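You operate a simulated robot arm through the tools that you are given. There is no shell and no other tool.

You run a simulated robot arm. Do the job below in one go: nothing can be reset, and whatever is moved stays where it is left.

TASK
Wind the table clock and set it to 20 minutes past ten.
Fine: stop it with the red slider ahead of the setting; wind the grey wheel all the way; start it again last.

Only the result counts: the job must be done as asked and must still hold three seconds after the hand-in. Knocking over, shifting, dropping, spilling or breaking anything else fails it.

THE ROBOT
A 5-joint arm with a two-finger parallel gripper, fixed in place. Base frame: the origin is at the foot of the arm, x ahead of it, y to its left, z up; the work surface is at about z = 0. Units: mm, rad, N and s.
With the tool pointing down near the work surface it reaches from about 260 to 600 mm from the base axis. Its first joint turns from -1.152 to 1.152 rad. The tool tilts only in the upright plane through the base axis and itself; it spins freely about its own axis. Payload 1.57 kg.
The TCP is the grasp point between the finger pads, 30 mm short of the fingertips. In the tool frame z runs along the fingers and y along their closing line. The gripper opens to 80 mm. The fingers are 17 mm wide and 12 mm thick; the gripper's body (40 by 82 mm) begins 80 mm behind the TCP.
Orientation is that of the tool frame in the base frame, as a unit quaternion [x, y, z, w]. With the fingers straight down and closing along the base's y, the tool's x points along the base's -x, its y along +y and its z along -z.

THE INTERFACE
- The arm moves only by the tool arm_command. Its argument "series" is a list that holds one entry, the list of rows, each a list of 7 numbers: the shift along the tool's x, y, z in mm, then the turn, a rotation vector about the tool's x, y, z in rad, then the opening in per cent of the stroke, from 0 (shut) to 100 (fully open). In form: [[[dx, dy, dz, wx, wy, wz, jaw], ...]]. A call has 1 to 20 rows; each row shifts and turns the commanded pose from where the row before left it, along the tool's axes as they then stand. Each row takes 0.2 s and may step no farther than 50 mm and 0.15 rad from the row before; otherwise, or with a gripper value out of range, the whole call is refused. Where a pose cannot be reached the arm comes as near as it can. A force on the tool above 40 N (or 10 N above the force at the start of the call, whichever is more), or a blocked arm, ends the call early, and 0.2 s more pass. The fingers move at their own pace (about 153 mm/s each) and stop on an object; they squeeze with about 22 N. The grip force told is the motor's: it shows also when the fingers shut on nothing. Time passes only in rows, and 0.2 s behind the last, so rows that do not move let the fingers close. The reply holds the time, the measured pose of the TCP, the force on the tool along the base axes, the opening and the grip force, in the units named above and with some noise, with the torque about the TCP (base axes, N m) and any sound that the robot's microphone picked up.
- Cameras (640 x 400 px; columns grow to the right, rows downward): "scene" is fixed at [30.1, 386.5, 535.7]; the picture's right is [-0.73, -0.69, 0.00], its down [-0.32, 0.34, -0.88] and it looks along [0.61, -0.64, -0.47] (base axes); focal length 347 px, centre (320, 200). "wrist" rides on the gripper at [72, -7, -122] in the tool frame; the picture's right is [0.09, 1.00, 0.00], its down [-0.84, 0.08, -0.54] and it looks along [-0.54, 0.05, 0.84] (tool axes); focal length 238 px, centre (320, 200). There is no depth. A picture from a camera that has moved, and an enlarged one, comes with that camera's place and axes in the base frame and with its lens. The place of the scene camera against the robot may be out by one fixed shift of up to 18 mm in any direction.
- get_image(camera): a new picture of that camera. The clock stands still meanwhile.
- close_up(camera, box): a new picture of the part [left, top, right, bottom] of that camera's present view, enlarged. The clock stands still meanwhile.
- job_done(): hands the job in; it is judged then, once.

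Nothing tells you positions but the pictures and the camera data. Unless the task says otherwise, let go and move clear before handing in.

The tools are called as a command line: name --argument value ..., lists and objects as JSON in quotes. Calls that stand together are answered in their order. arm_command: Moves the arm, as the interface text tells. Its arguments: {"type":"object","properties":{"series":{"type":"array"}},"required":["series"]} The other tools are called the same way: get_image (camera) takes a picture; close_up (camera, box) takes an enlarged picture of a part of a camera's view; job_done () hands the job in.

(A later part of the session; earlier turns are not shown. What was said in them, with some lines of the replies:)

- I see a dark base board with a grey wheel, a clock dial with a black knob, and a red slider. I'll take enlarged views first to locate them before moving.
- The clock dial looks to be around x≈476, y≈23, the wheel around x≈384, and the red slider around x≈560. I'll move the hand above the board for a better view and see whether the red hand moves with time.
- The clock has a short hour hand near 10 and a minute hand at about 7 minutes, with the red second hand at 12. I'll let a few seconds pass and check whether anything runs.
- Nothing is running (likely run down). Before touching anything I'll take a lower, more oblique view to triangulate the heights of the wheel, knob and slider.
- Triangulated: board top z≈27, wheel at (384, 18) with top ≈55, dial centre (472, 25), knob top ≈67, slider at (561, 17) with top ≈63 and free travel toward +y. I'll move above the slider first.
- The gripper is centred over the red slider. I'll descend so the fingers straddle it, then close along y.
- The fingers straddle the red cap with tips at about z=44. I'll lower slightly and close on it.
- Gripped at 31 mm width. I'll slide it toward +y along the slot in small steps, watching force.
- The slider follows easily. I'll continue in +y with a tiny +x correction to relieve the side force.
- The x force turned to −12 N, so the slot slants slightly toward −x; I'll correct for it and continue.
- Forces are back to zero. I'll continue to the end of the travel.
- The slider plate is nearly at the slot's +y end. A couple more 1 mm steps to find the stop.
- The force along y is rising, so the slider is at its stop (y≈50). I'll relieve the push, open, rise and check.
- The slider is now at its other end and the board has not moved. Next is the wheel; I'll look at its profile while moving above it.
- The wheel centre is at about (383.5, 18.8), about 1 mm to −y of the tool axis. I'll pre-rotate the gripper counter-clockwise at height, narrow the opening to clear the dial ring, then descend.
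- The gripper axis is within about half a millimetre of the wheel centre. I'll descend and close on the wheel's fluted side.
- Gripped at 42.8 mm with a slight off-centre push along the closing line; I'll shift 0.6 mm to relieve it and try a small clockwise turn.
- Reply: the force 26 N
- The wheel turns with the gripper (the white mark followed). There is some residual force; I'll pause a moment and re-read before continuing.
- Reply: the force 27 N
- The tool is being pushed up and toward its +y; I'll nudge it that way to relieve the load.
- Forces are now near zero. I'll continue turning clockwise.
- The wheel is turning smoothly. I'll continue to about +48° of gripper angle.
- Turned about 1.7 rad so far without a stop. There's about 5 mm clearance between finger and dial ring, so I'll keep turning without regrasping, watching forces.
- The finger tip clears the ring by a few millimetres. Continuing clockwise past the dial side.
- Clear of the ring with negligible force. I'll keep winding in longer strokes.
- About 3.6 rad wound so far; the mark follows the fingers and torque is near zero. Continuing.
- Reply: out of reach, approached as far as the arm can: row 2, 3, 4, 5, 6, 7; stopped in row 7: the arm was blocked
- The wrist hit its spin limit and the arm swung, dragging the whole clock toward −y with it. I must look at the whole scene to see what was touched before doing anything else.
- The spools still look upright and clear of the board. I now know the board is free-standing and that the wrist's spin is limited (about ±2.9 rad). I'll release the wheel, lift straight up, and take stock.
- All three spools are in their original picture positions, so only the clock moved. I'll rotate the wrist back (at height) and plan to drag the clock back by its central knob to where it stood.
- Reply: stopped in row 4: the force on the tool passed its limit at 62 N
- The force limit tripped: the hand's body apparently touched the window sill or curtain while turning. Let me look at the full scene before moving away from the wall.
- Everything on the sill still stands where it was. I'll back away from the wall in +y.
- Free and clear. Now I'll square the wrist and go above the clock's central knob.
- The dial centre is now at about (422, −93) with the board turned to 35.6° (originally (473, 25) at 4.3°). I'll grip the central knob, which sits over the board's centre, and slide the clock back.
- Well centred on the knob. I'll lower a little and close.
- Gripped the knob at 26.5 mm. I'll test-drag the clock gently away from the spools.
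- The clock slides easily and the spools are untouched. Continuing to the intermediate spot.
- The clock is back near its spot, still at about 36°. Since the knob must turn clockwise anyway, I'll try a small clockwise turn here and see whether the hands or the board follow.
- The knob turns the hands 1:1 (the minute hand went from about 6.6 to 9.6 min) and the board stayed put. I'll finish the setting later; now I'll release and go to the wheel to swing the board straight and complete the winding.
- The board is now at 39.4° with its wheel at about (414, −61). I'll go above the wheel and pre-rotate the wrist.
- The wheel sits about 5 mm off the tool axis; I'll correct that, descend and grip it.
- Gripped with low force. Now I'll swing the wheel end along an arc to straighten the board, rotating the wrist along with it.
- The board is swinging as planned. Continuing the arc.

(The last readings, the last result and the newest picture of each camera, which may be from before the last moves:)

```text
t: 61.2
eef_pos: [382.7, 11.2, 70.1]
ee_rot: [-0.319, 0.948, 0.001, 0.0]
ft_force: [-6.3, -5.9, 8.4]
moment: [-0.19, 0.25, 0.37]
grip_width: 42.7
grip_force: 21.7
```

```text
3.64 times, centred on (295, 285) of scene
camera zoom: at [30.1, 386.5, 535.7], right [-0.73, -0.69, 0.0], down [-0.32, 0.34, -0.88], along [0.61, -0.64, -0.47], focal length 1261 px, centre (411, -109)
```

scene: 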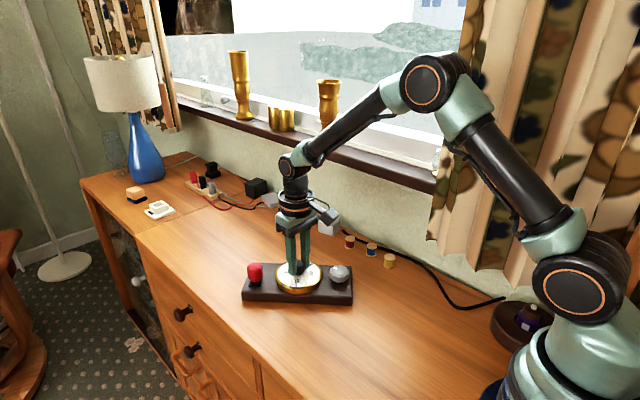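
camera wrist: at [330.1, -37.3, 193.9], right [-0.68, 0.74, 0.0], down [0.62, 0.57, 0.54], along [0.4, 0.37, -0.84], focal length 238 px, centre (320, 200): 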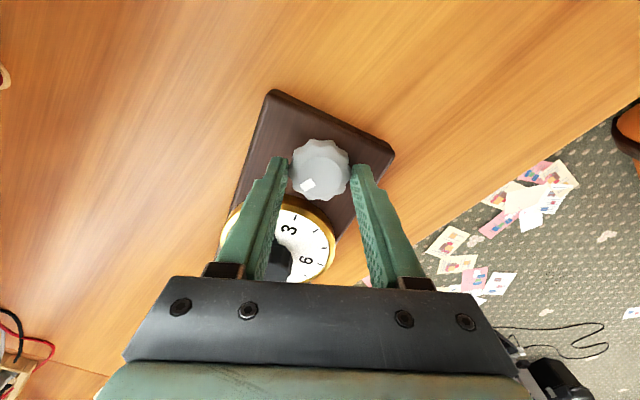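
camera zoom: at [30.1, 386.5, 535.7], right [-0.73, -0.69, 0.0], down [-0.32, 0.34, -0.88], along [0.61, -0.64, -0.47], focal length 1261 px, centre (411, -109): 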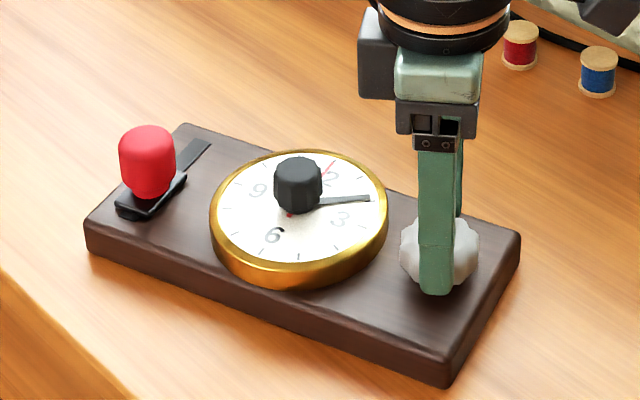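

The board is at roughly 17° now and there is a 0.37 N·m reaction torque, perhaps the winding stop. I'll test with a small further clockwise turn and see whether the board follows.

arm_command --series '[[[0, 0, 0, 0, 0, 0.08, 0], [0, 0, 0, 0, 0, 0.08, 0], [0, 0, 0, 0, 0, 0, 0]]]'

get_image --camera "wrist"

close_up --camera "wrist" --box '[260, 110, 380, 210]'

close_up --camera "scene" --box '[220, 230, 370, 340]'

```text
t: 62.0
eef_pos: [383.8, 10.0, 72.3]
ee_rot: [-0.242, 0.97, 0.001, -0.002]
ft_force: [-5.5, 5.0, 1.0]
moment: [0.0, 0.33, 0.26]
grip_width: 43.1
grip_force: 21.9
```

```text
taken
camera wrist: at [323.6, -28.3, 193.6], right [-0.55, 0.84, 0.0], down [0.7, 0.46, 0.54], along [0.45, 0.3, -0.84], focal length 238 px, centre (320, 200)
```

wrist: 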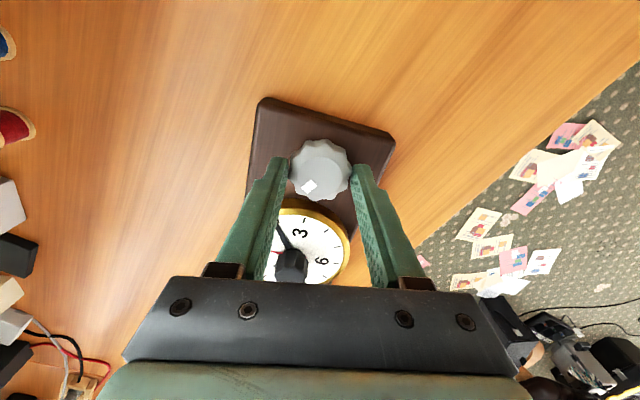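

```text
4.00 times, centred on (320, 160) of wrist
camera zoom: at [323.6, -28.3, 193.6], right [-0.55, 0.84, 0.0], down [0.7, 0.46, 0.54], along [0.45, 0.3, -0.84], focal length 953 px, centre (320, 360)
```

zoom: 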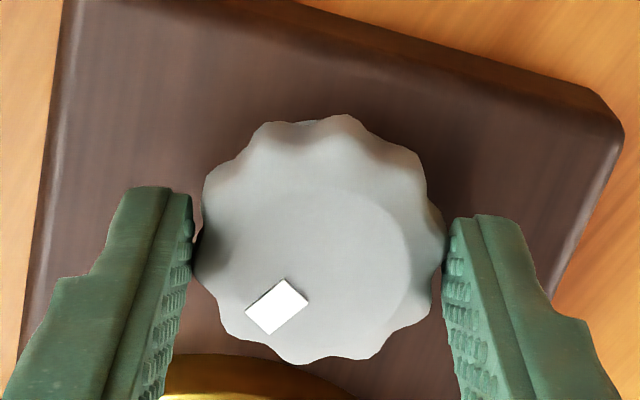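

```text
3.64 times, centred on (295, 285) of scene
camera zoom: at [30.1, 386.6, 535.7], right [-0.73, -0.69, 0.0], down [-0.32, 0.34, -0.88], along [0.61, -0.64, -0.47], focal length 1261 px, centre (411, -109)
```

zoom: 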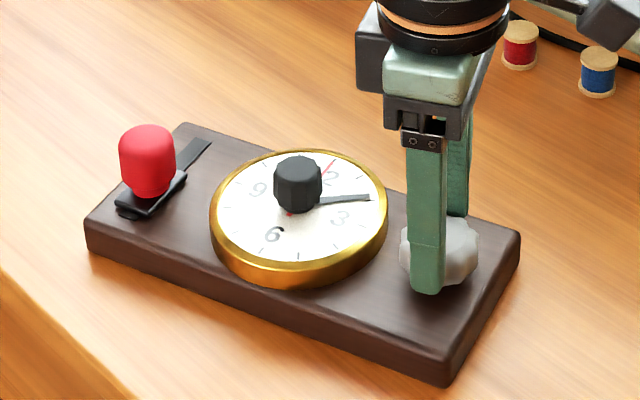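

The board stayed still while the wheel slipped in the fingers, so the wheel is at its winding stop (about 5 rad in total, and the mark's board-frame angle agrees). Still holding it, I'll swing the wheel end further to straighten the board to about 4°.

arm_command --series '[[[-0.3, 1.5, 0, 0, 0, 0.011, 0], [-0.58, 3.0, 0, 0, 0, 0.022, 0], [-0.58, 3.0, 0, 0, 0, 0.022, 0], [-0.58, 3.0, 0, 0, 0, 0.022, 0], [-0.58, 3.0, 0, 0, 0, 0.022, 0], [-0.58, 3.0, 0, 0, 0, 0.022, 0], [-0.58, 3.0, 0, 0, 0, 0.022, 0], [-0.58, 3.0, 0, 0, 0, 0.022, 0], [-0.58, 3.0, 0, 0, 0, 0.022, 0], [-0.58, 3.0, 0, 0, 0, 0.022, 0], [-0.3, 1.5, 0, 0, 0, 0.011, 0], [0, 0, 0, 0, 0, 0, 0]]]'

close_up --camera "wrist" --box '[260, 110, 380, 210]'

close_up --camera "scene" --box '[220, 230, 370, 340]'

```text
t: 64.6
eef_pos: [378.2, 40.0, 72.2]
ee_rot: [-0.135, 0.991, 0.0, 0.001]
ft_force: [0.2, -6.0, 6.5]
moment: [-0.17, 0.12, 0.0]
grip_width: 42.4
grip_force: 22.0
```

```text
4.00 times, centred on (320, 160) of wrist
camera zoom: at [311.8, 14.9, 194.3], right [-0.35, 0.94, 0.0], down [0.79, 0.3, 0.54], along [0.51, 0.19, -0.84], focal length 953 px, centre (320, 360)
```

zoom: 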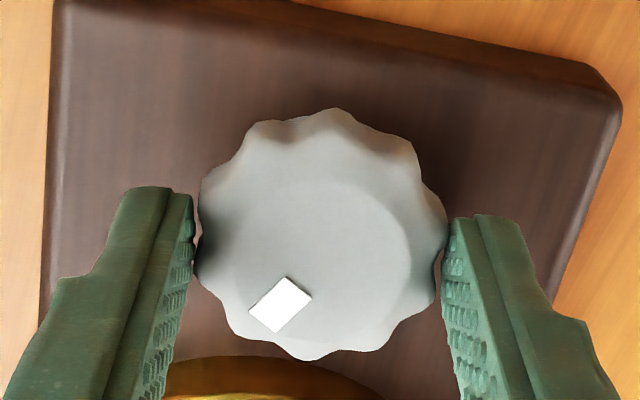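

```text
3.64 times, centred on (295, 285) of scene
camera zoom: at [30.1, 386.5, 535.7], right [-0.73, -0.69, 0.0], down [-0.32, 0.34, -0.88], along [0.61, -0.64, -0.47], focal length 1261 px, centre (411, -109)
```

zoom: 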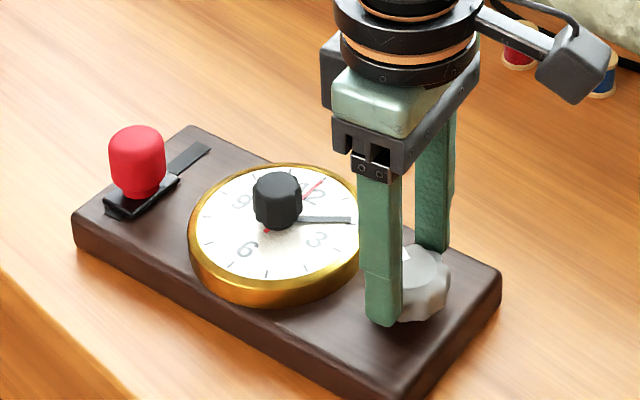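

The board is nearly at its old angle. While still gripping I'll confirm the winding stop with a slightly larger clockwise turn.

arm_command --series '[[[0, 0, 0, 0, 0, 0.1, 0], [0, 0, 0, 0, 0, 0.1, 0], [0, 0, 0, 0, 0, 0.1, 0], [0, 0, 0, 0, 0, 0, 0]]]'

close_up --camera "wrist" --box '[260, 110, 380, 210]'

close_up --camera "scene" --box '[220, 230, 370, 340]'

```text
t: 65.6
eef_pos: [377.4, 39.4, 71.3]
ee_rot: [0.016, 1.0, 0.0, -0.002]
ft_force: [-0.6, 2.2, 0.0]
moment: [0.12, 0.12, 0.37]
grip_width: 42.7
grip_force: 22.3
```

```text
4.00 times, centred on (320, 160) of wrist
camera zoom: at [306.0, 35.8, 194.4], right [-0.06, 1.0, 0.0], down [0.84, 0.05, 0.54], along [0.54, 0.03, -0.84], focal length 953 px, centre (320, 360)
```

zoom: 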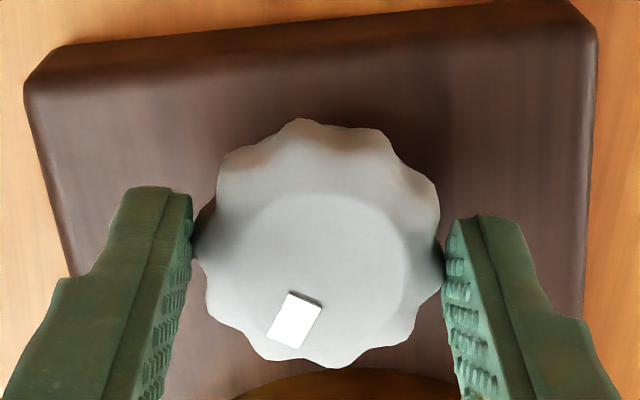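

```text
3.64 times, centred on (295, 285) of scene
camera zoom: at [30.1, 386.5, 535.7], right [-0.73, -0.69, 0.0], down [-0.32, 0.34, -0.88], along [0.61, -0.64, -0.47], focal length 1261 px, centre (411, -109)
```

zoom: 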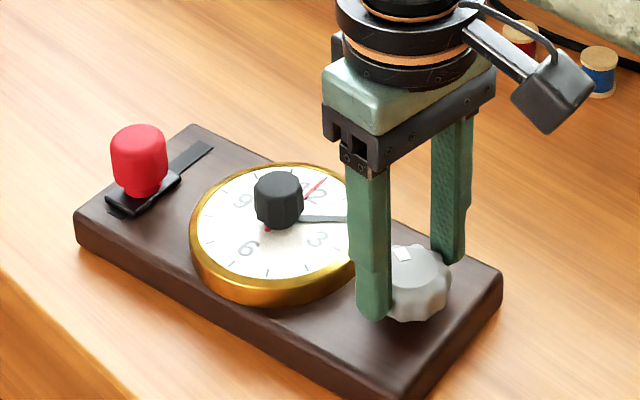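

The mark stayed put while the fingers slipped at 0.37 N·m: the wheel is wound to its stop. Now I release, lift, and measure the board's pose.

arm_command --series '[[[0, 0, 0, 0, 0, -0.03, 0], [0, 0, 0, 0, 0, 0, 60], [0, 0, 0, 0, 0, 0, 68], [0, 0, -15, 0, 0, 0, 68], [0, 0, -25, 0, 0, 0, 68], [-20, 0, -25, 0, 0, 0, 68], [-30, 0, -25, 0, 0, 0, 68], [-30, 0, -25, 0, 0, 0, 68], [0, 0, 0, 0, 0, 0, 68], [0, 0, 0, 0, 0, 0, 68]]]'

get_image --camera "wrist"

close_up --camera "wrist" --box '[240, 60, 400, 220]'

close_up --camera "scene" --box '[220, 230, 370, 340]'

```text
t: 67.8
eef_pos: [459.5, 38.7, 189.3]
ee_rot: [0.0, 1.0, 0.0, -0.001]
ft_force: [-0.5, 0.1, 0.1]
moment: [0.0, 0.04, 0.0]
grip_width: 54.4
grip_force: 0.0
```

```text
taken
camera wrist: at [386.8, 32.8, 310.4], right [-0.09, 1.0, 0.0], down [0.84, 0.08, 0.54], along [0.54, 0.05, -0.84], focal length 238 px, centre (320, 200)
```

wrist: 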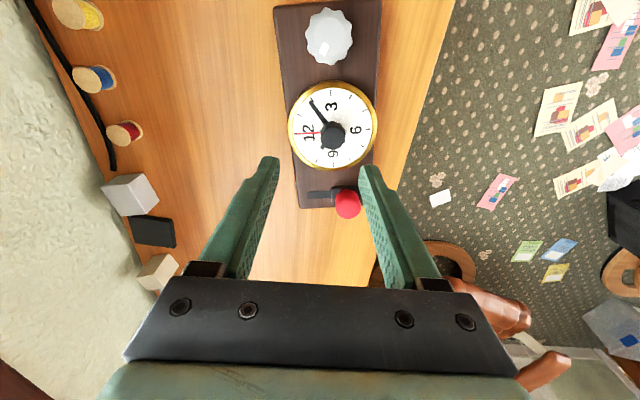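

```text
2.50 times, centred on (320, 140) of wrist
camera zoom: at [386.8, 32.8, 310.4], right [-0.09, 1.0, 0.0], down [0.84, 0.08, 0.54], along [0.54, 0.05, -0.84], focal length 596 px, centre (320, 350)
```

zoom: 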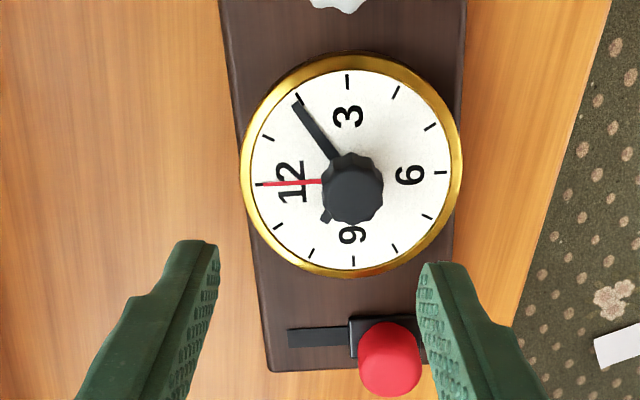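

```text
3.64 times, centred on (295, 285) of scene
camera zoom: at [30.1, 386.5, 535.7], right [-0.73, -0.69, 0.0], down [-0.32, 0.34, -0.88], along [0.61, -0.64, -0.47], focal length 1261 px, centre (411, -109)
```

zoom: 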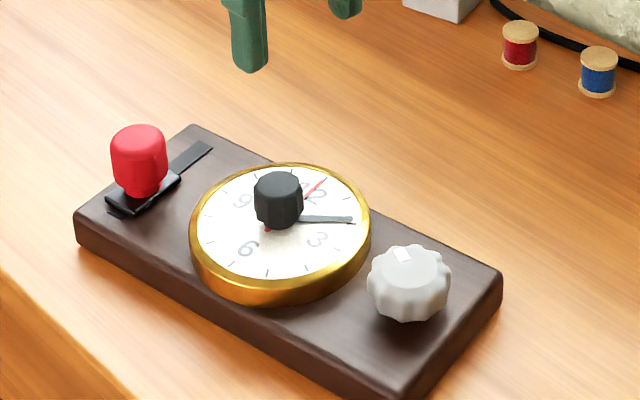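

The wheel mark did not spring back. The board is now at 9° with centre (466, 54), about 29 mm from its original spot, and the minute hand reads about 9.8 min. I'll grip the knob, slide the clock back, then turn the hands.

arm_command --series '[[[-7.3, 13.8, 10, 0, 0, 0, 65], [0, 0, 25, 0, 0, 0, 65], [0, 0, 25, 0, 0, 0, 65], [0, 0, 22, 0, 0, 0, 65], [0, 0, 0, 0, 0, 0, 65], [0, 0, 0, 0, 0, 0, 65]]]'

get_image --camera "wrist"

close_up --camera "wrist" --box '[240, 80, 400, 240]'

```text
t: 69.2
eef_pos: [466.3, 54.5, 106.2]
ee_rot: [0.0, 1.0, 0.0, 0.0]
ft_force: [-0.1, 0.2, 0.2]
moment: [0.01, -0.01, -0.01]
grip_width: 52.3
grip_force: 0.1
```

```text
taken
camera wrist: at [393.8, 48.2, 226.8], right [-0.09, 1.0, 0.0], down [0.84, 0.08, 0.54], along [0.54, 0.05, -0.84], focal length 238 px, centre (320, 200)
```

wrist: 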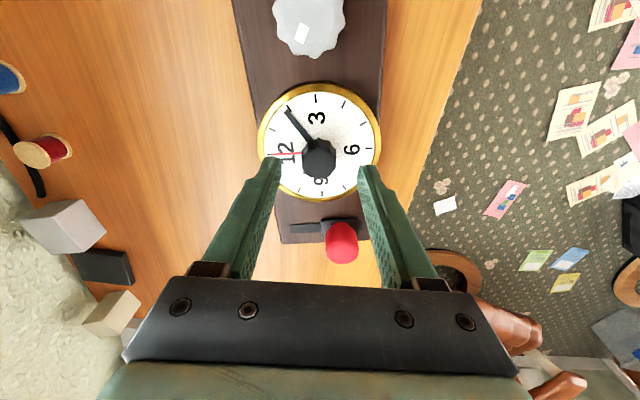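

```text
2.50 times, centred on (320, 160) of wrist
camera zoom: at [393.8, 48.2, 226.8], right [-0.09, 1.0, 0.0], down [0.84, 0.08, 0.54], along [0.54, 0.05, -0.84], focal length 596 px, centre (320, 300)
```

zoom: 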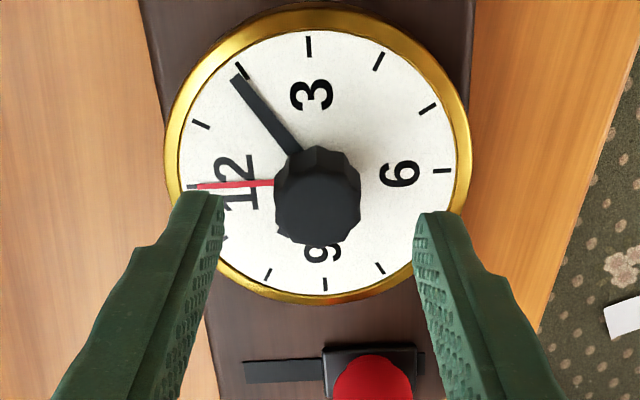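

arm_command --series '[[[0.6, -0.8, 13, 0, 0, 0, 65], [0, 0, 13, 0, 0, 0, 65], [0, 0, 0, 0, 0, 0, 65], [0, 0, 0, 0, 0, 0, 45], [0, 0, 0, 0, 0, 0, 0], [0, 0, 0, 0, 0, 0, 0], [0, 0, 0, 0, 0, 0, 0]]]'

close_up --camera "wrist" --box '[240, 80, 400, 240]'

close_up --camera "scene" --box '[220, 230, 370, 340]'

```text
t: 70.8
eef_pos: [464.0, 54.7, 79.8]
ee_rot: [0.0, 1.0, 0.0, -0.002]
ft_force: [0.5, -2.5, 0.0]
moment: [-0.05, -0.06, -0.01]
grip_width: 26.2
grip_force: 22.1
```

```text
2.50 times, centred on (320, 160) of wrist
camera zoom: at [393.1, 47.6, 201.1], right [-0.09, 1.0, 0.0], down [0.84, 0.08, 0.54], along [0.54, 0.05, -0.84], focal length 596 px, centre (320, 300)
```

zoom: 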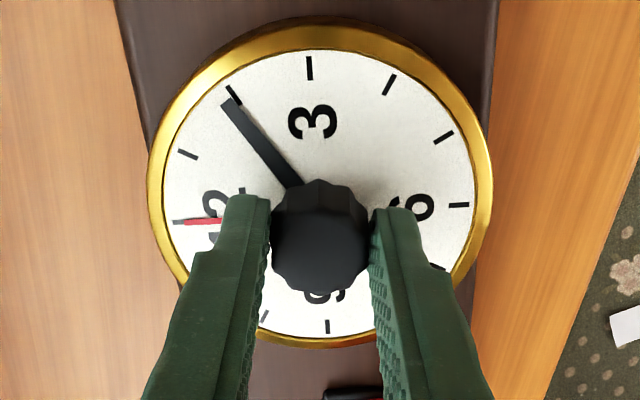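

```text
3.64 times, centred on (295, 285) of scene
camera zoom: at [30.1, 386.6, 535.7], right [-0.73, -0.69, 0.0], down [-0.32, 0.34, -0.88], along [0.61, -0.64, -0.47], focal length 1261 px, centre (411, -109)
```

zoom: 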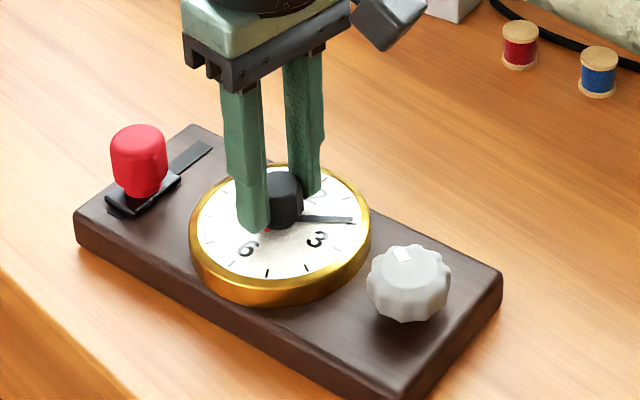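

Gripped. Sliding the clock toward its original place.

arm_command --series '[[[-0.5, -2, 0, 0, 0, 0, 0], [-1.1, -4, 0, 0, 0, 0, 0], [-1.1, -4, 0, 0, 0, 0, 0], [-1.1, -4, 0, 0, 0, 0, 0], [-1.1, -4, 0, 0, 0, 0, 0], [-1.1, -4, 0, 0, 0, 0, 0], [-0.7, -2, 0, 0, 0, 0, 0], [0, 0, 0, 0, 0, 0, 0]]]'

close_up --camera "wrist" --box '[240, 80, 400, 240]'

close_up --camera "scene" --box '[220, 230, 370, 340]'

```text
t: 72.6
eef_pos: [471.8, 29.0, 79.1]
ee_rot: [0.0, 1.0, 0.0, 0.0]
ft_force: [-0.1, 8.1, 6.7]
moment: [0.23, 0.16, 0.02]
grip_width: 26.3
grip_force: 22.1
```

```text
2.50 times, centred on (320, 160) of wrist
camera zoom: at [400.2, 23.5, 201.1], right [-0.09, 1.0, 0.0], down [0.84, 0.08, 0.54], along [0.54, 0.05, -0.84], focal length 596 px, centre (320, 300)
```

zoom: 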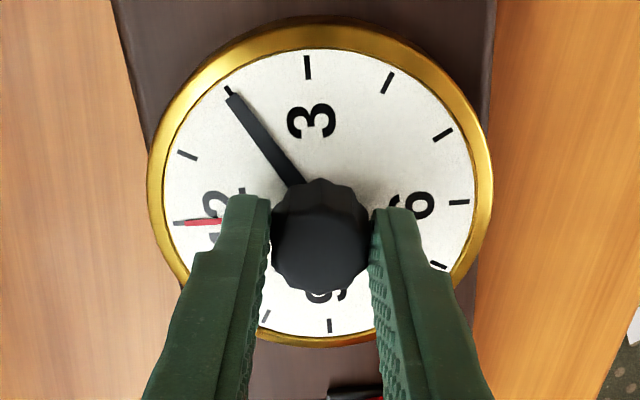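

```text
3.64 times, centred on (295, 285) of scene
camera zoom: at [30.1, 386.5, 535.7], right [-0.73, -0.69, 0.0], down [-0.32, 0.34, -0.88], along [0.61, -0.64, -0.47], focal length 1261 px, centre (411, -109)
```

zoom: 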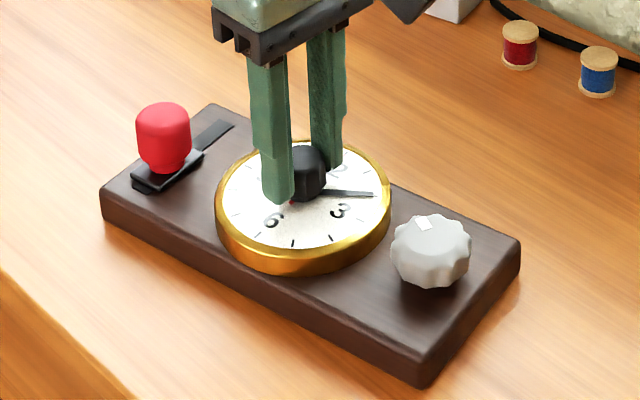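

Now I'll turn the knob clockwise about 61° to bring the minute hand from ~9.85 to 20.

arm_command --series '[[[0, 0, 0, 0, 0, 0.1, 0], [0, 0, 0, 0, 0, 0.12, 0], [0, 0, 0, 0, 0, 0.12, 0], [0, 0, 0, 0, 0, 0.12, 0], [0, 0, 0, 0, 0, 0.12, 0], [0, 0, 0, 0, 0, 0.12, 0], [0, 0, 0, 0, 0, 0.12, 0], [0, 0, 0, 0, 0, 0.12, 0], [0, 0, 0, 0, 0, 0.12, 0], [0, 0, 0, 0, 0, 0, 0], [0, 0, 0, 0, 0, 0, 0]]]'

get_image --camera "wrist"

close_up --camera "wrist" --box '[240, 80, 400, 240]'

close_up --camera "scene" --box '[220, 230, 370, 340]'

```text
t: 75.0
eef_pos: [470.4, 30.3, 79.8]
ee_rot: [0.506, 0.863, 0.0, -0.001]
ft_force: [3.2, -6.2, -0.5]
moment: [-0.3, -0.23, 0.0]
grip_width: 26.4
grip_force: 22.0
```

```text
taken
camera wrist: at [430.3, 89.5, 201.2], right [0.82, 0.57, 0.0], down [0.48, -0.69, 0.54], along [0.3, -0.45, -0.84], focal length 238 px, centre (320, 200)
```

wrist: 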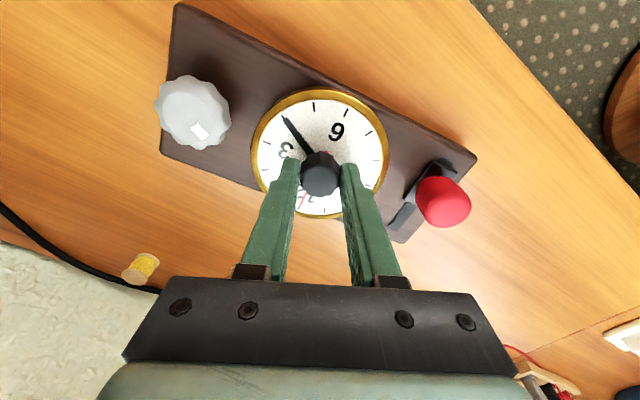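

```text
2.50 times, centred on (320, 160) of wrist
camera zoom: at [430.3, 89.5, 201.2], right [0.82, 0.57, 0.0], down [0.48, -0.69, 0.54], along [0.3, -0.45, -0.84], focal length 596 px, centre (320, 300)
```

zoom: 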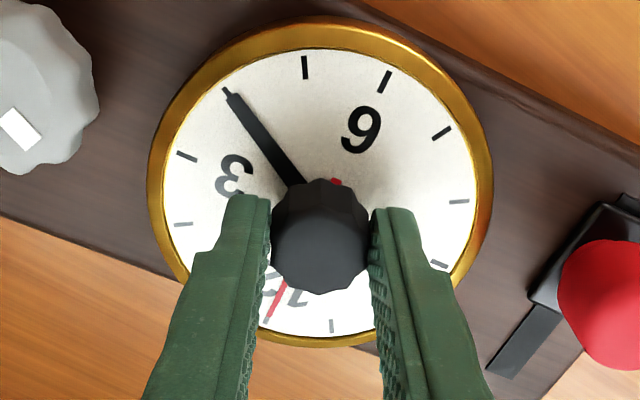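

```text
3.64 times, centred on (295, 285) of scene
camera zoom: at [30.1, 386.6, 535.7], right [-0.73, -0.69, 0.0], down [-0.32, 0.34, -0.88], along [0.61, -0.64, -0.47], focal length 1261 px, centre (411, -109)
```

zoom: 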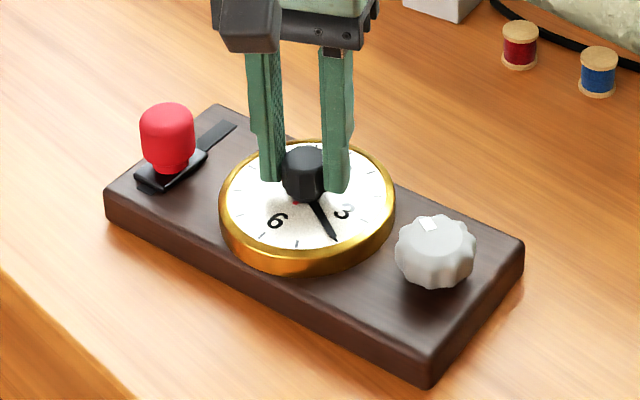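

The minute hand now lies on the 4 o'clock tick (20 min). I'll release, lift, and check both hands without the fingers in view.

arm_command --series '[[[0, 0, 0, 0, 0, 0, 45], [0, 0, 0, 0, 0, 0, 60], [0, 0, 0, 0, 0, 0, 60], [0, 0, -20, 0, 0, 0, 60], [0, 0, -25, 0, 0, 0, 60], [0, 0, -25, 0, 0, 0, 60], [0, 0, -25, 0, 0, 0, 60], [0, 0, -25, 0, 0, 0, 60], [0, 0, 0, 0, 0, 0, 60], [0, 0, 0, 0, 0, 0, 60]]]'

get_image --camera "wrist"

close_up --camera "wrist" --box '[260, 70, 380, 190]'

close_up --camera "scene" --box '[270, 260, 330, 310]'

```text
t: 77.2
eef_pos: [471.3, 28.0, 200.3]
ee_rot: [0.505, 0.863, -0.001, 0.0]
ft_force: [0.1, 0.3, 0.9]
moment: [-0.04, 0.0, -0.01]
grip_width: 48.1
grip_force: 0.0
```

```text
taken
camera wrist: at [430.1, 87.9, 322.1], right [0.82, 0.57, 0.0], down [0.48, -0.69, 0.54], along [0.31, -0.45, -0.84], focal length 238 px, centre (320, 200)
```

wrist: 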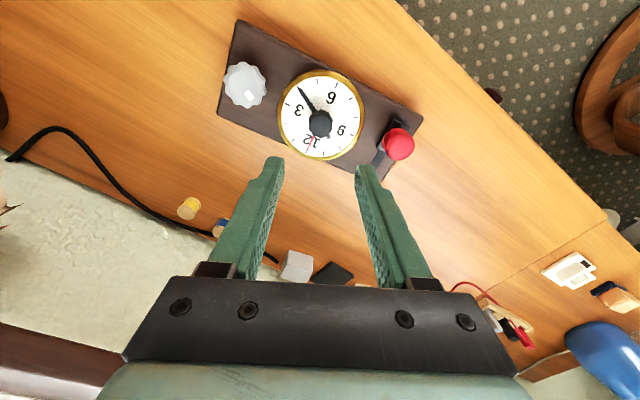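

```text
3.33 times, centred on (320, 130) of wrist
camera zoom: at [430.1, 87.9, 322.1], right [0.82, 0.57, 0.0], down [0.48, -0.69, 0.54], along [0.31, -0.45, -0.84], focal length 794 px, centre (320, 433)
```

zoom: 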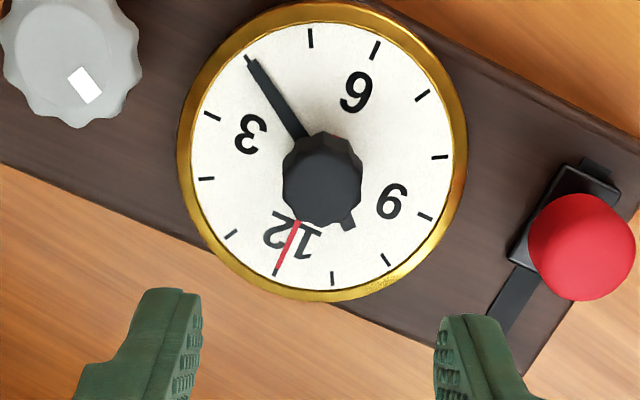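

```text
8.00 times, centred on (300, 285) of scene
camera zoom: at [30.1, 386.5, 535.7], right [-0.73, -0.69, 0.0], down [-0.32, 0.34, -0.88], along [0.61, -0.64, -0.47], focal length 2774 px, centre (480, -480)
```

zoom: 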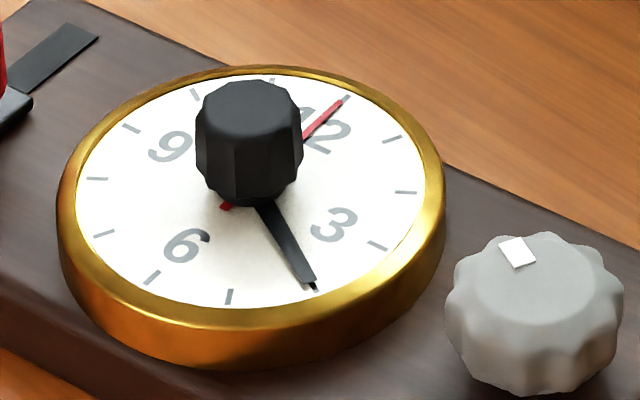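

Both hands read 10:20 (minute hand on the 4 tick, hour hand a third of the way from 10 to 11). Next, the slider: I estimate it at about (554, 62). I'll align the wrist to the slot and go above it.

arm_command --series '[[[0, 0, 0, 0, 0, -0.137, 80], [0, 0, 0, 0, 0, -0.137, 90], [0, 0, 0, 0, 0, -0.137, 100], [0, 0, 0, 0, 0, -0.137, 100], [0, 0, 0, 0, 0, -0.137, 100], [0, 0, 0, 0, 0, -0.137, 100], [0, 0, 0, 0, 0, -0.137, 100], [0, 0, 0, 0, 0, -0.137, 100], [0, 0, 0, 0, 0, -0.136, 100], [-29.2, 6.2, 15, 0, 0, 0, 100], [-29.1, 6.2, 20, 0, 0, 0, 100], [-29.1, 6.2, 25, 0, 0, 0, 100], [0, 0, 0, 0, 0, 0, 100], [0, 0, 0, 0, 0, 0, 100]]]'

get_image --camera "wrist"

close_up --camera "wrist" --box '[250, 60, 390, 200]'

close_up --camera "scene" --box '[210, 200, 350, 320]'

```text
t: 80.2
eef_pos: [556.5, 65.3, 139.0]
ee_rot: [-0.086, 0.996, 0.0, 0.0]
ft_force: [-0.1, 0.6, -0.1]
moment: [0.0, 0.03, 0.04]
grip_width: 80.1
grip_force: 0.0
```

```text
taken
camera wrist: at [487.6, 47.5, 259.9], right [-0.26, 0.97, 0.0], down [0.81, 0.22, 0.54], along [0.52, 0.14, -0.84], focal length 238 px, centre (320, 200)
```

wrist: 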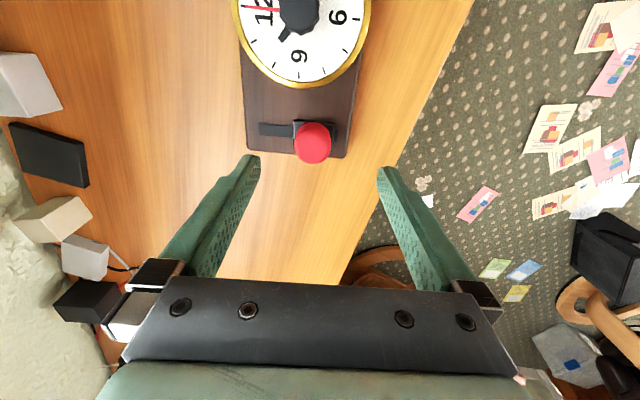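

```text
2.86 times, centred on (320, 130) of wrist
camera zoom: at [487.6, 47.5, 259.9], right [-0.26, 0.97, 0.0], down [0.81, 0.22, 0.54], along [0.52, 0.14, -0.84], focal length 681 px, centre (320, 400)
```

zoom: 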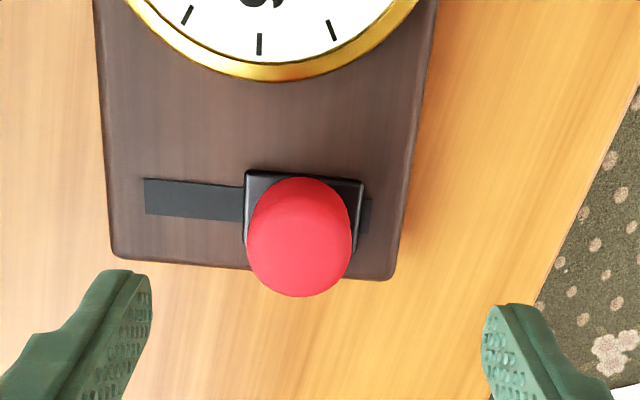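

```text
3.33 times, centred on (280, 260) of scene
camera zoom: at [30.1, 386.6, 535.7], right [-0.73, -0.69, 0.0], down [-0.32, 0.34, -0.88], along [0.61, -0.64, -0.47], focal length 1156 px, centre (453, 0)
```

zoom: 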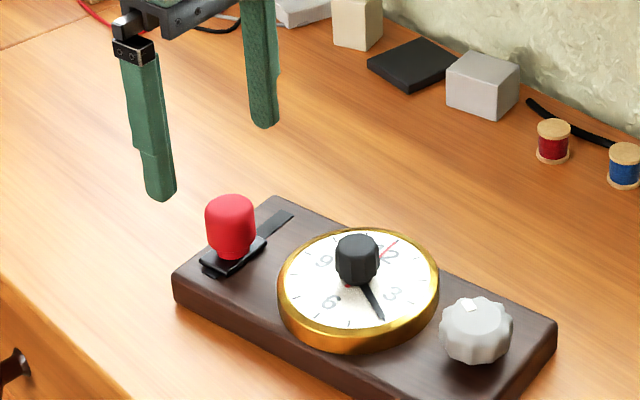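

The slider is about 7 mm to −y of the tool axis. I'll correct and descend onto it.

arm_command --series '[[[-0.7, -7, 15, 0, 0, 0, 100], [0, 0, 15, 0, 0, 0, 100], [0, 0, 15, 0, 0, 0, 100], [0, 0, 15, 0, 0, 0, 100], [0, 0, 0, 0, 0, 0, 100], [0, 0, 0, 0, 0, 0, 100]]]'

close_up --camera "wrist" --box '[240, 90, 400, 250]'

close_up --camera "scene" --box '[210, 200, 350, 320]'

```text
t: 81.6
eef_pos: [556.1, 57.4, 79.0]
ee_rot: [-0.086, 0.996, -0.001, -0.002]
ft_force: [0.3, -0.1, -0.1]
moment: [0.0, -0.02, -0.02]
grip_width: 79.8
grip_force: 0.0
```

```text
2.50 times, centred on (320, 170) of wrist
camera zoom: at [487.0, 37.7, 200.0], right [-0.26, 0.97, 0.0], down [0.81, 0.22, 0.54], along [0.52, 0.14, -0.84], focal length 596 px, centre (320, 275)
```

zoom: 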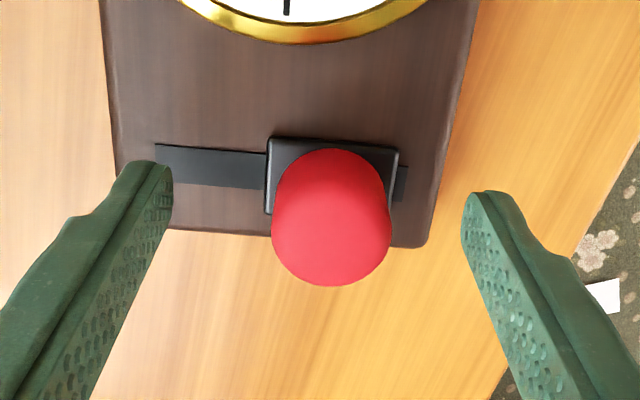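

```text
3.33 times, centred on (280, 260) of scene
camera zoom: at [30.1, 386.5, 535.7], right [-0.73, -0.69, 0.0], down [-0.32, 0.34, -0.88], along [0.61, -0.64, -0.47], focal length 1156 px, centre (453, 0)
```

zoom: 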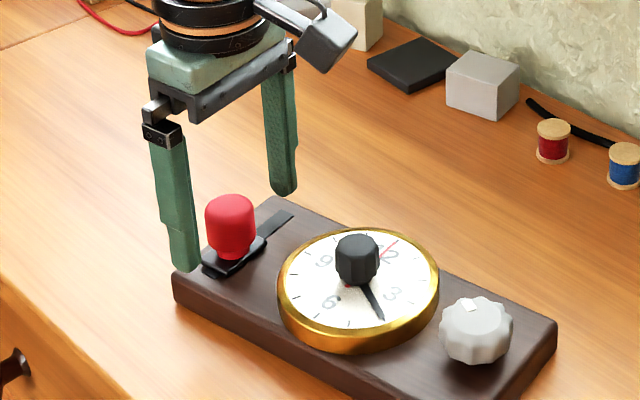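

arm_command --series '[[[-0.5, 2, 5, 0, 0, 0, 100], [0, 0, 4, 0, 0, 0, 100], [0, 0, 0, 0, 0, 0, 60], [0, 0, 0, 0, 0, 0, 45], [0, 0, 0, 0, 0, 0, 0], [0, 0, 0, 0, 0, 0, 0], [0, 0, 0, 0, 0, 0, 0]]]'

close_up --camera "scene" --box '[210, 200, 350, 320]'

```text
t: 83.2
eef_pos: [556.9, 58.0, 70.3]
ee_rot: [-0.085, 0.996, 0.0, 0.0]
ft_force: [0.5, 1.2, 0.0]
moment: [-0.28, -0.07, -0.02]
grip_width: 31.4
grip_force: 22.2
```

```text
3.33 times, centred on (280, 260) of scene
camera zoom: at [30.1, 386.6, 535.7], right [-0.73, -0.69, 0.0], down [-0.32, 0.34, -0.88], along [0.61, -0.64, -0.47], focal length 1156 px, centre (453, 0)
```

zoom: 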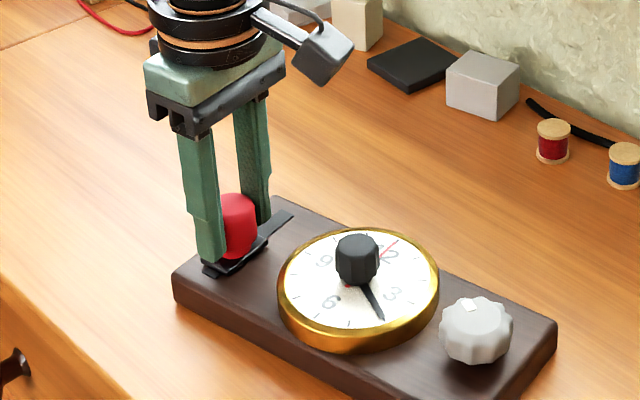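

Gripped. Now I'll slide it back toward the start end along the slot.

arm_command --series '[[[0, -2, 0, 0, 0, 0, 0], [0, -4, 0, 0, 0, 0, 0], [0, -4, 0, 0, 0, 0, 0], [0, -4, 0, 0, 0, 0, 0], [0, -4, 0, 0, 0, 0, 0], [0, 0, 0, 0, 0, 0, 0]]]'

close_up --camera "scene" --box '[210, 200, 350, 320]'

```text
t: 84.6
eef_pos: [559.0, 40.6, 70.8]
ee_rot: [-0.086, 0.996, 0.0, -0.001]
ft_force: [3.3, 1.3, 0.5]
moment: [-0.36, -0.05, -0.03]
grip_width: 31.4
grip_force: 22.1
```

```text
3.33 times, centred on (280, 260) of scene
camera zoom: at [30.1, 386.6, 535.7], right [-0.73, -0.69, 0.0], down [-0.32, 0.34, -0.88], along [0.61, -0.64, -0.47], focal length 1156 px, centre (453, 0)
```

zoom: 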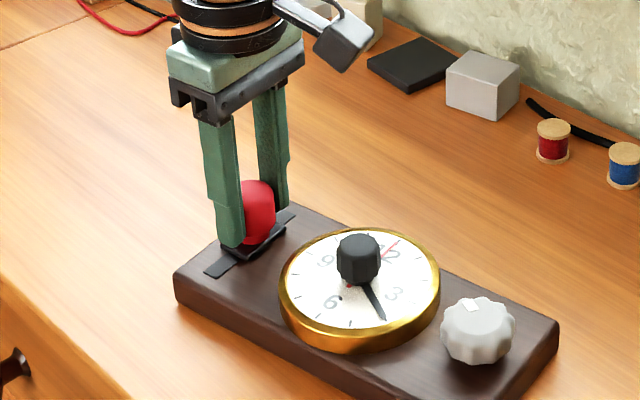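

Moving freely with the board still. Continuing to the end stop.

arm_command --series '[[[0, -4, 0, 0, 0, 0, 0], [0, -4, 0, 0, 0, 0, 0], [0, -3, 0, 0, 0, 0, 0], [0, -2, 0, 0, 0, 0, 0], [0, 0, 0, 0, 0, 0, 0]]]'

close_up --camera "scene" --box '[210, 200, 350, 320]'

get_image --camera "wrist"

```text
t: 85.8
eef_pos: [562.2, 27.1, 71.4]
ee_rot: [-0.087, 0.996, -0.001, -0.001]
ft_force: [-4.8, 5.1, 6.1]
moment: [-0.18, 0.47, -0.14]
grip_width: 31.6
grip_force: 22.0
```

```text
3.33 times, centred on (280, 260) of scene
camera zoom: at [30.1, 386.6, 535.7], right [-0.73, -0.69, 0.0], down [-0.32, 0.34, -0.88], along [0.61, -0.64, -0.47], focal length 1156 px, centre (453, 0)
```

zoom: 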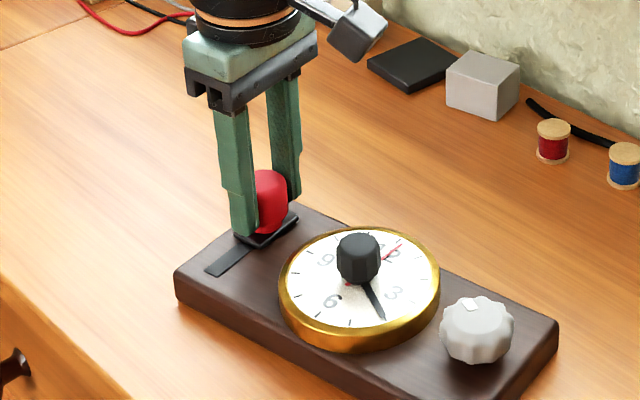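

```text
taken
camera wrist: at [492.4, 9.6, 192.4], right [-0.26, 0.97, 0.0], down [0.81, 0.22, 0.54], along [0.52, 0.14, -0.84], focal length 238 px, centre (320, 200)
```

wrist: 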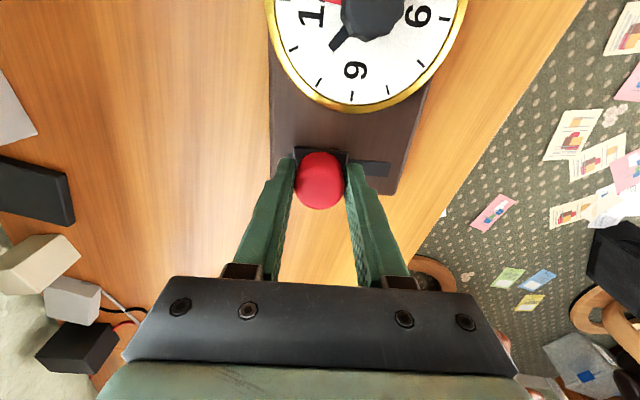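

The red second hand appears to have moved, so the clock is running. I'll press on to the stop and then gently push a bit more, which swings the board back toward its original angle.

arm_command --series '[[[0.4, -1, 0, 0, 0, 0, 0], [0, -1, 0, 0, 0, 0, 0], [0, 0, 0, 0, 0, 0, 0]]]'

close_up --camera "scene" --box '[210, 200, 350, 320]'

close_up --camera "scene" --box '[270, 255, 340, 310]'

```text
t: 86.6
eef_pos: [562.8, 25.8, 69.8]
ee_rot: [-0.086, 0.996, 0.0, 0.0]
ft_force: [-1.8, 7.5, 6.3]
moment: [0.49, 0.15, -0.09]
grip_width: 31.5
grip_force: 21.3
```

```text
3.33 times, centred on (280, 260) of scene
camera zoom: at [30.1, 386.5, 535.7], right [-0.73, -0.69, 0.0], down [-0.32, 0.34, -0.88], along [0.61, -0.64, -0.47], focal length 1156 px, centre (453, 0)
```

zoom: 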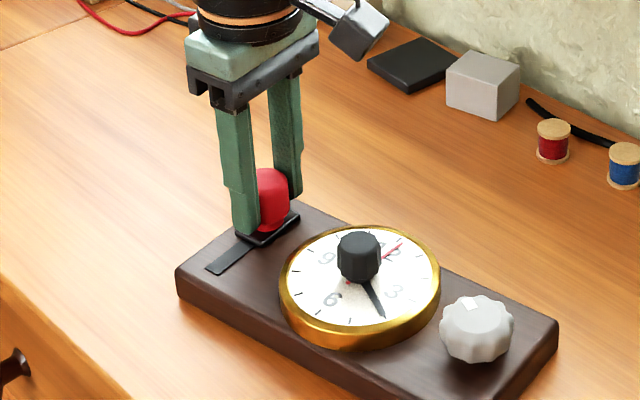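

```text
7.27 times, centred on (305, 282) of scene
camera zoom: at [30.1, 386.5, 535.7], right [-0.73, -0.69, 0.0], down [-0.32, 0.34, -0.88], along [0.61, -0.64, -0.47], focal length 2522 px, centre (429, -400)
```

zoom: 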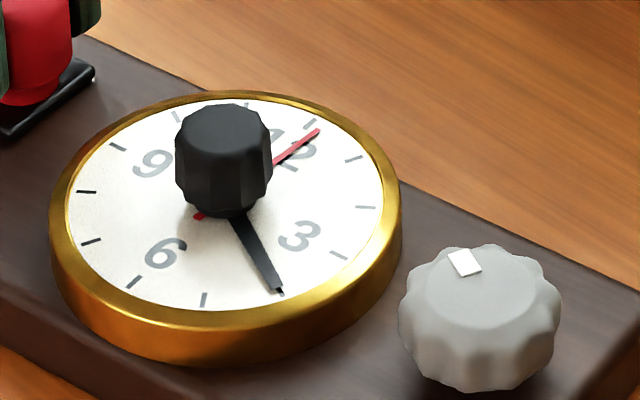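

The second hand has advanced past 12, so the clock runs with the slider at this end. Now the gentle extra push to bring the board back to its original angle.

arm_command --series '[[[0, -1, 0, 0, 0, 0.007, 0], [0, -2, 0, 0, 0, 0.0135, 0], [0, -2, 0, 0, 0, 0.0135, 0], [0, -2, 0, 0, 0, 0.0135, 0], [0, -2, 0, 0, 0, 0.0135, 0], [0, -2, 0, 0, 0, 0.0135, 0], [0, -1.5, 0, 0, 0, 0.01, 0], [0, 0, 0, 0, 0, 0, 0]]]'

close_up --camera "scene" --box '[220, 230, 370, 340]'

```text
t: 88.4
eef_pos: [564.0, 12.6, 70.2]
ee_rot: [-0.044, 0.999, 0.0, 0.0]
ft_force: [6.4, 3.5, 4.9]
moment: [0.34, -0.07, 0.06]
grip_width: 31.4
grip_force: 21.8
```

```text
3.64 times, centred on (295, 285) of scene
camera zoom: at [30.1, 386.5, 535.7], right [-0.73, -0.69, 0.0], down [-0.32, 0.34, -0.88], along [0.61, -0.64, -0.47], focal length 1261 px, centre (411, -109)
```

zoom: 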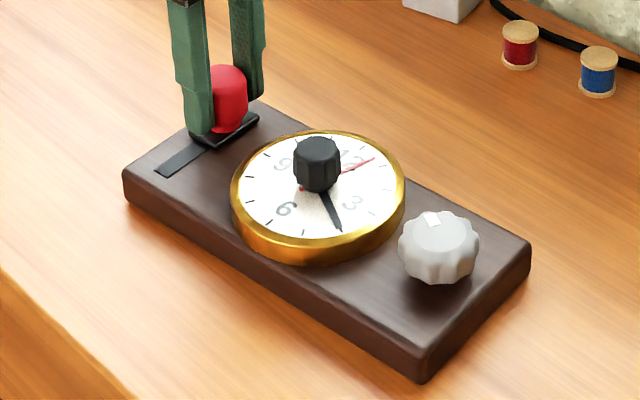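

The clock is within a few millimetres of its original pose. I'll relieve the push, open straight, and lift clear.

arm_command --series '[[[0.5, 0.4, 0, 0, 0, 0, 0], [0, 0, 0, 0, 0, 0, 60], [0, 0, 0, 0, 0, 0, 100], [0, 0, 0, 0, 0, 0, 100], [0, 0, -15, 0, 0, 0, 100], [0, 0, -25, 0, 0, 0, 100], [0, 0, -30, 0, 0, 0, 100], [20, 0, -30, 0, 0, 0, 100], [30, 0, -30, 0, 0, 0, 100], [30, 0, -20, 0, 0, 0, 100], [0, 0, 0, 0, 0, 0, 100], [0, 0, 0, 0, 0, 0, 100]]]'

get_image --camera "scene"

get_image --camera "wrist"

close_up --camera "wrist" --box '[260, 50, 380, 200]'

close_up --camera "scene" --box '[220, 230, 370, 340]'

```text
t: 91.0
eef_pos: [483.2, 4.8, 221.2]
ee_rot: [-0.044, 0.999, 0.0, -0.001]
ft_force: [0.2, 0.8, -0.1]
moment: [0.0, 0.0, 0.05]
grip_width: 80.0
grip_force: 0.0
```

```text
taken
```

scene: 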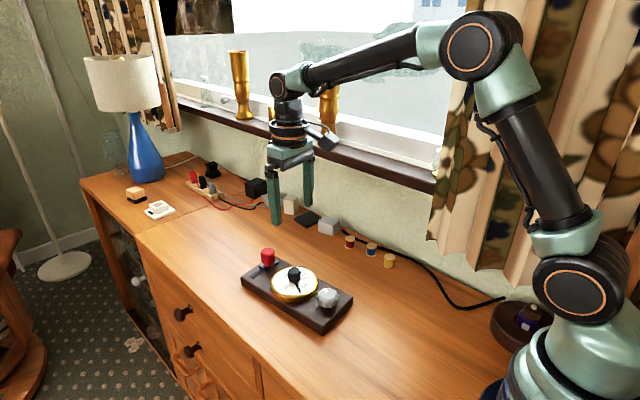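

```text
taken
camera wrist: at [412.1, -7.7, 342.6], right [-0.18, 0.98, 0.0], down [0.83, 0.15, 0.54], along [0.53, 0.1, -0.84], focal length 238 px, centre (320, 200)
```

wrist: 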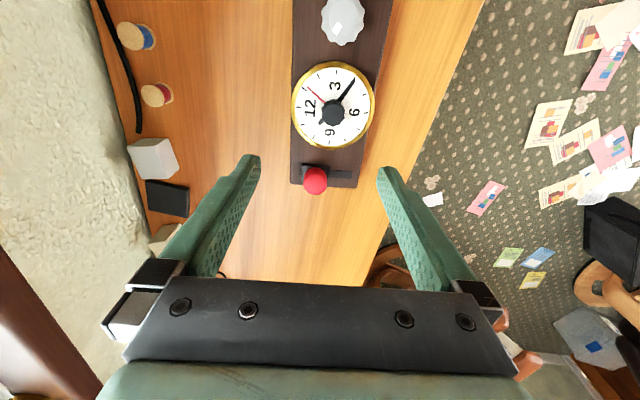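

```text
2.67 times, centred on (320, 125) of wrist
camera zoom: at [412.1, -7.7, 342.6], right [-0.18, 0.98, 0.0], down [0.83, 0.15, 0.54], along [0.53, 0.1, -0.84], focal length 636 px, centre (320, 400)
```

zoom: 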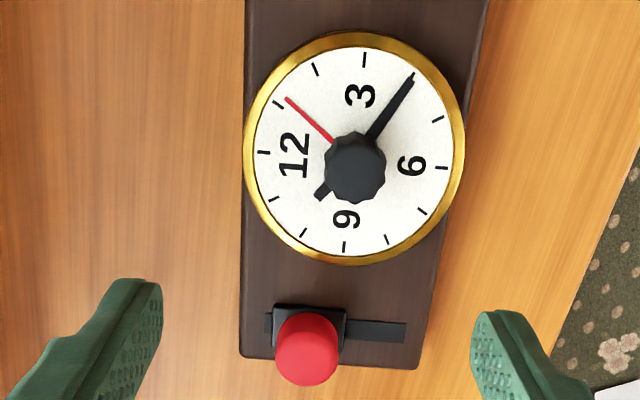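

```text
3.64 times, centred on (295, 285) of scene
camera zoom: at [30.1, 386.5, 535.7], right [-0.73, -0.69, 0.0], down [-0.32, 0.34, -0.88], along [0.61, -0.64, -0.47], focal length 1261 px, centre (411, -109)
```

zoom: 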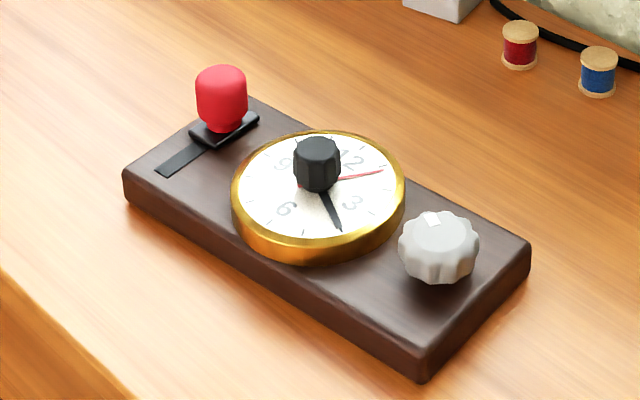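

The clock runs at 10:20 with the slider back at the start end, and I'm clear of it. One last look (no time passes) at the wheel and the sill before handing in.

close_up --camera "scene" --box '[270, 260, 350, 325]'

close_up --camera "scene" --box '[200, 60, 480, 280]'

```text
6.15 times, centred on (310, 292) of scene
camera zoom: at [30.1, 386.5, 535.7], right [-0.73, -0.69, 0.0], down [-0.32, 0.34, -0.88], along [0.61, -0.64, -0.47], focal length 2134 px, centre (382, -369)
```

zoom: 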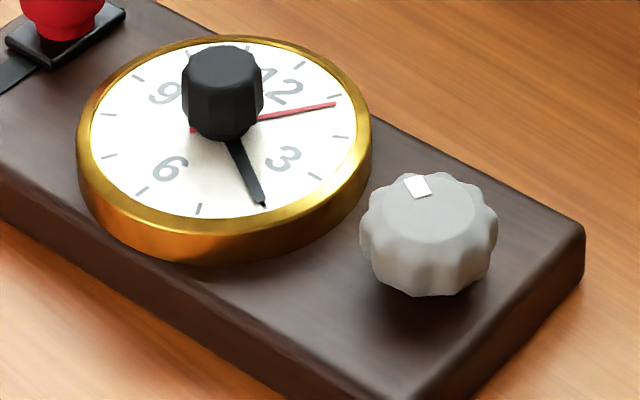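

```text
1.82 times, centred on (340, 170) of scene
camera zoom: at [30.1, 386.5, 535.7], right [-0.73, -0.69, 0.0], down [-0.32, 0.34, -0.88], along [0.61, -0.64, -0.47], focal length 630 px, centre (284, 254)
```

zoom: 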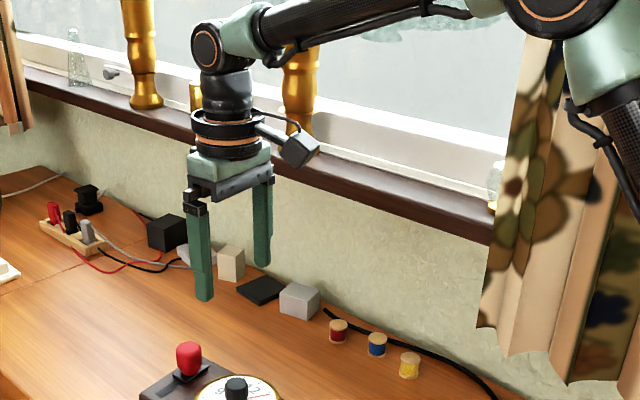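

The wheel's mark is still at its wound position, the clock is running at 10:20, and everything else I can see is standing where it was. I'm handing in.

job_done

```text
The job is handed in.
```

The clock is fully wound, set to 10:20 and running, and I have handed the job in. On the way I dragged the clock across the table by accident and had to put it back.

**Done as asked**
- **Stop:** I moved the red slider to its other end before winding or setting.
- **Wind:** I turned the grey wheel clockwise about 5 rad, until it stopped. Two further tries only made the fingers slip, and the wheel stayed put when released.
- **Set:** The minute hand sits on the 4 tick, and the hour hand is a third of the way from 10 to 11.
- **Start:** I moved the slider back last. The second hand was moving and had reached about 7 seconds when I last looked.

**What went wrong**
- **Clock dragged:** While winding, I turned the wrist past its limit. The arm swung and pulled the clock about 165 mm, turning it about 33°. I slid it back, and by the camera it now stands about 6 mm and 1° from where it started.
- **Possible touch on the sill:** Turning the wrist near the wall set off the force limit at 62 N. The hand probably touched the window sill or the curtain.

In the last pictures, the spools and boxes are where they were at the start. The vases I could see are still upright, but the arm partly hid the sill, so I couldn't check everything on it.
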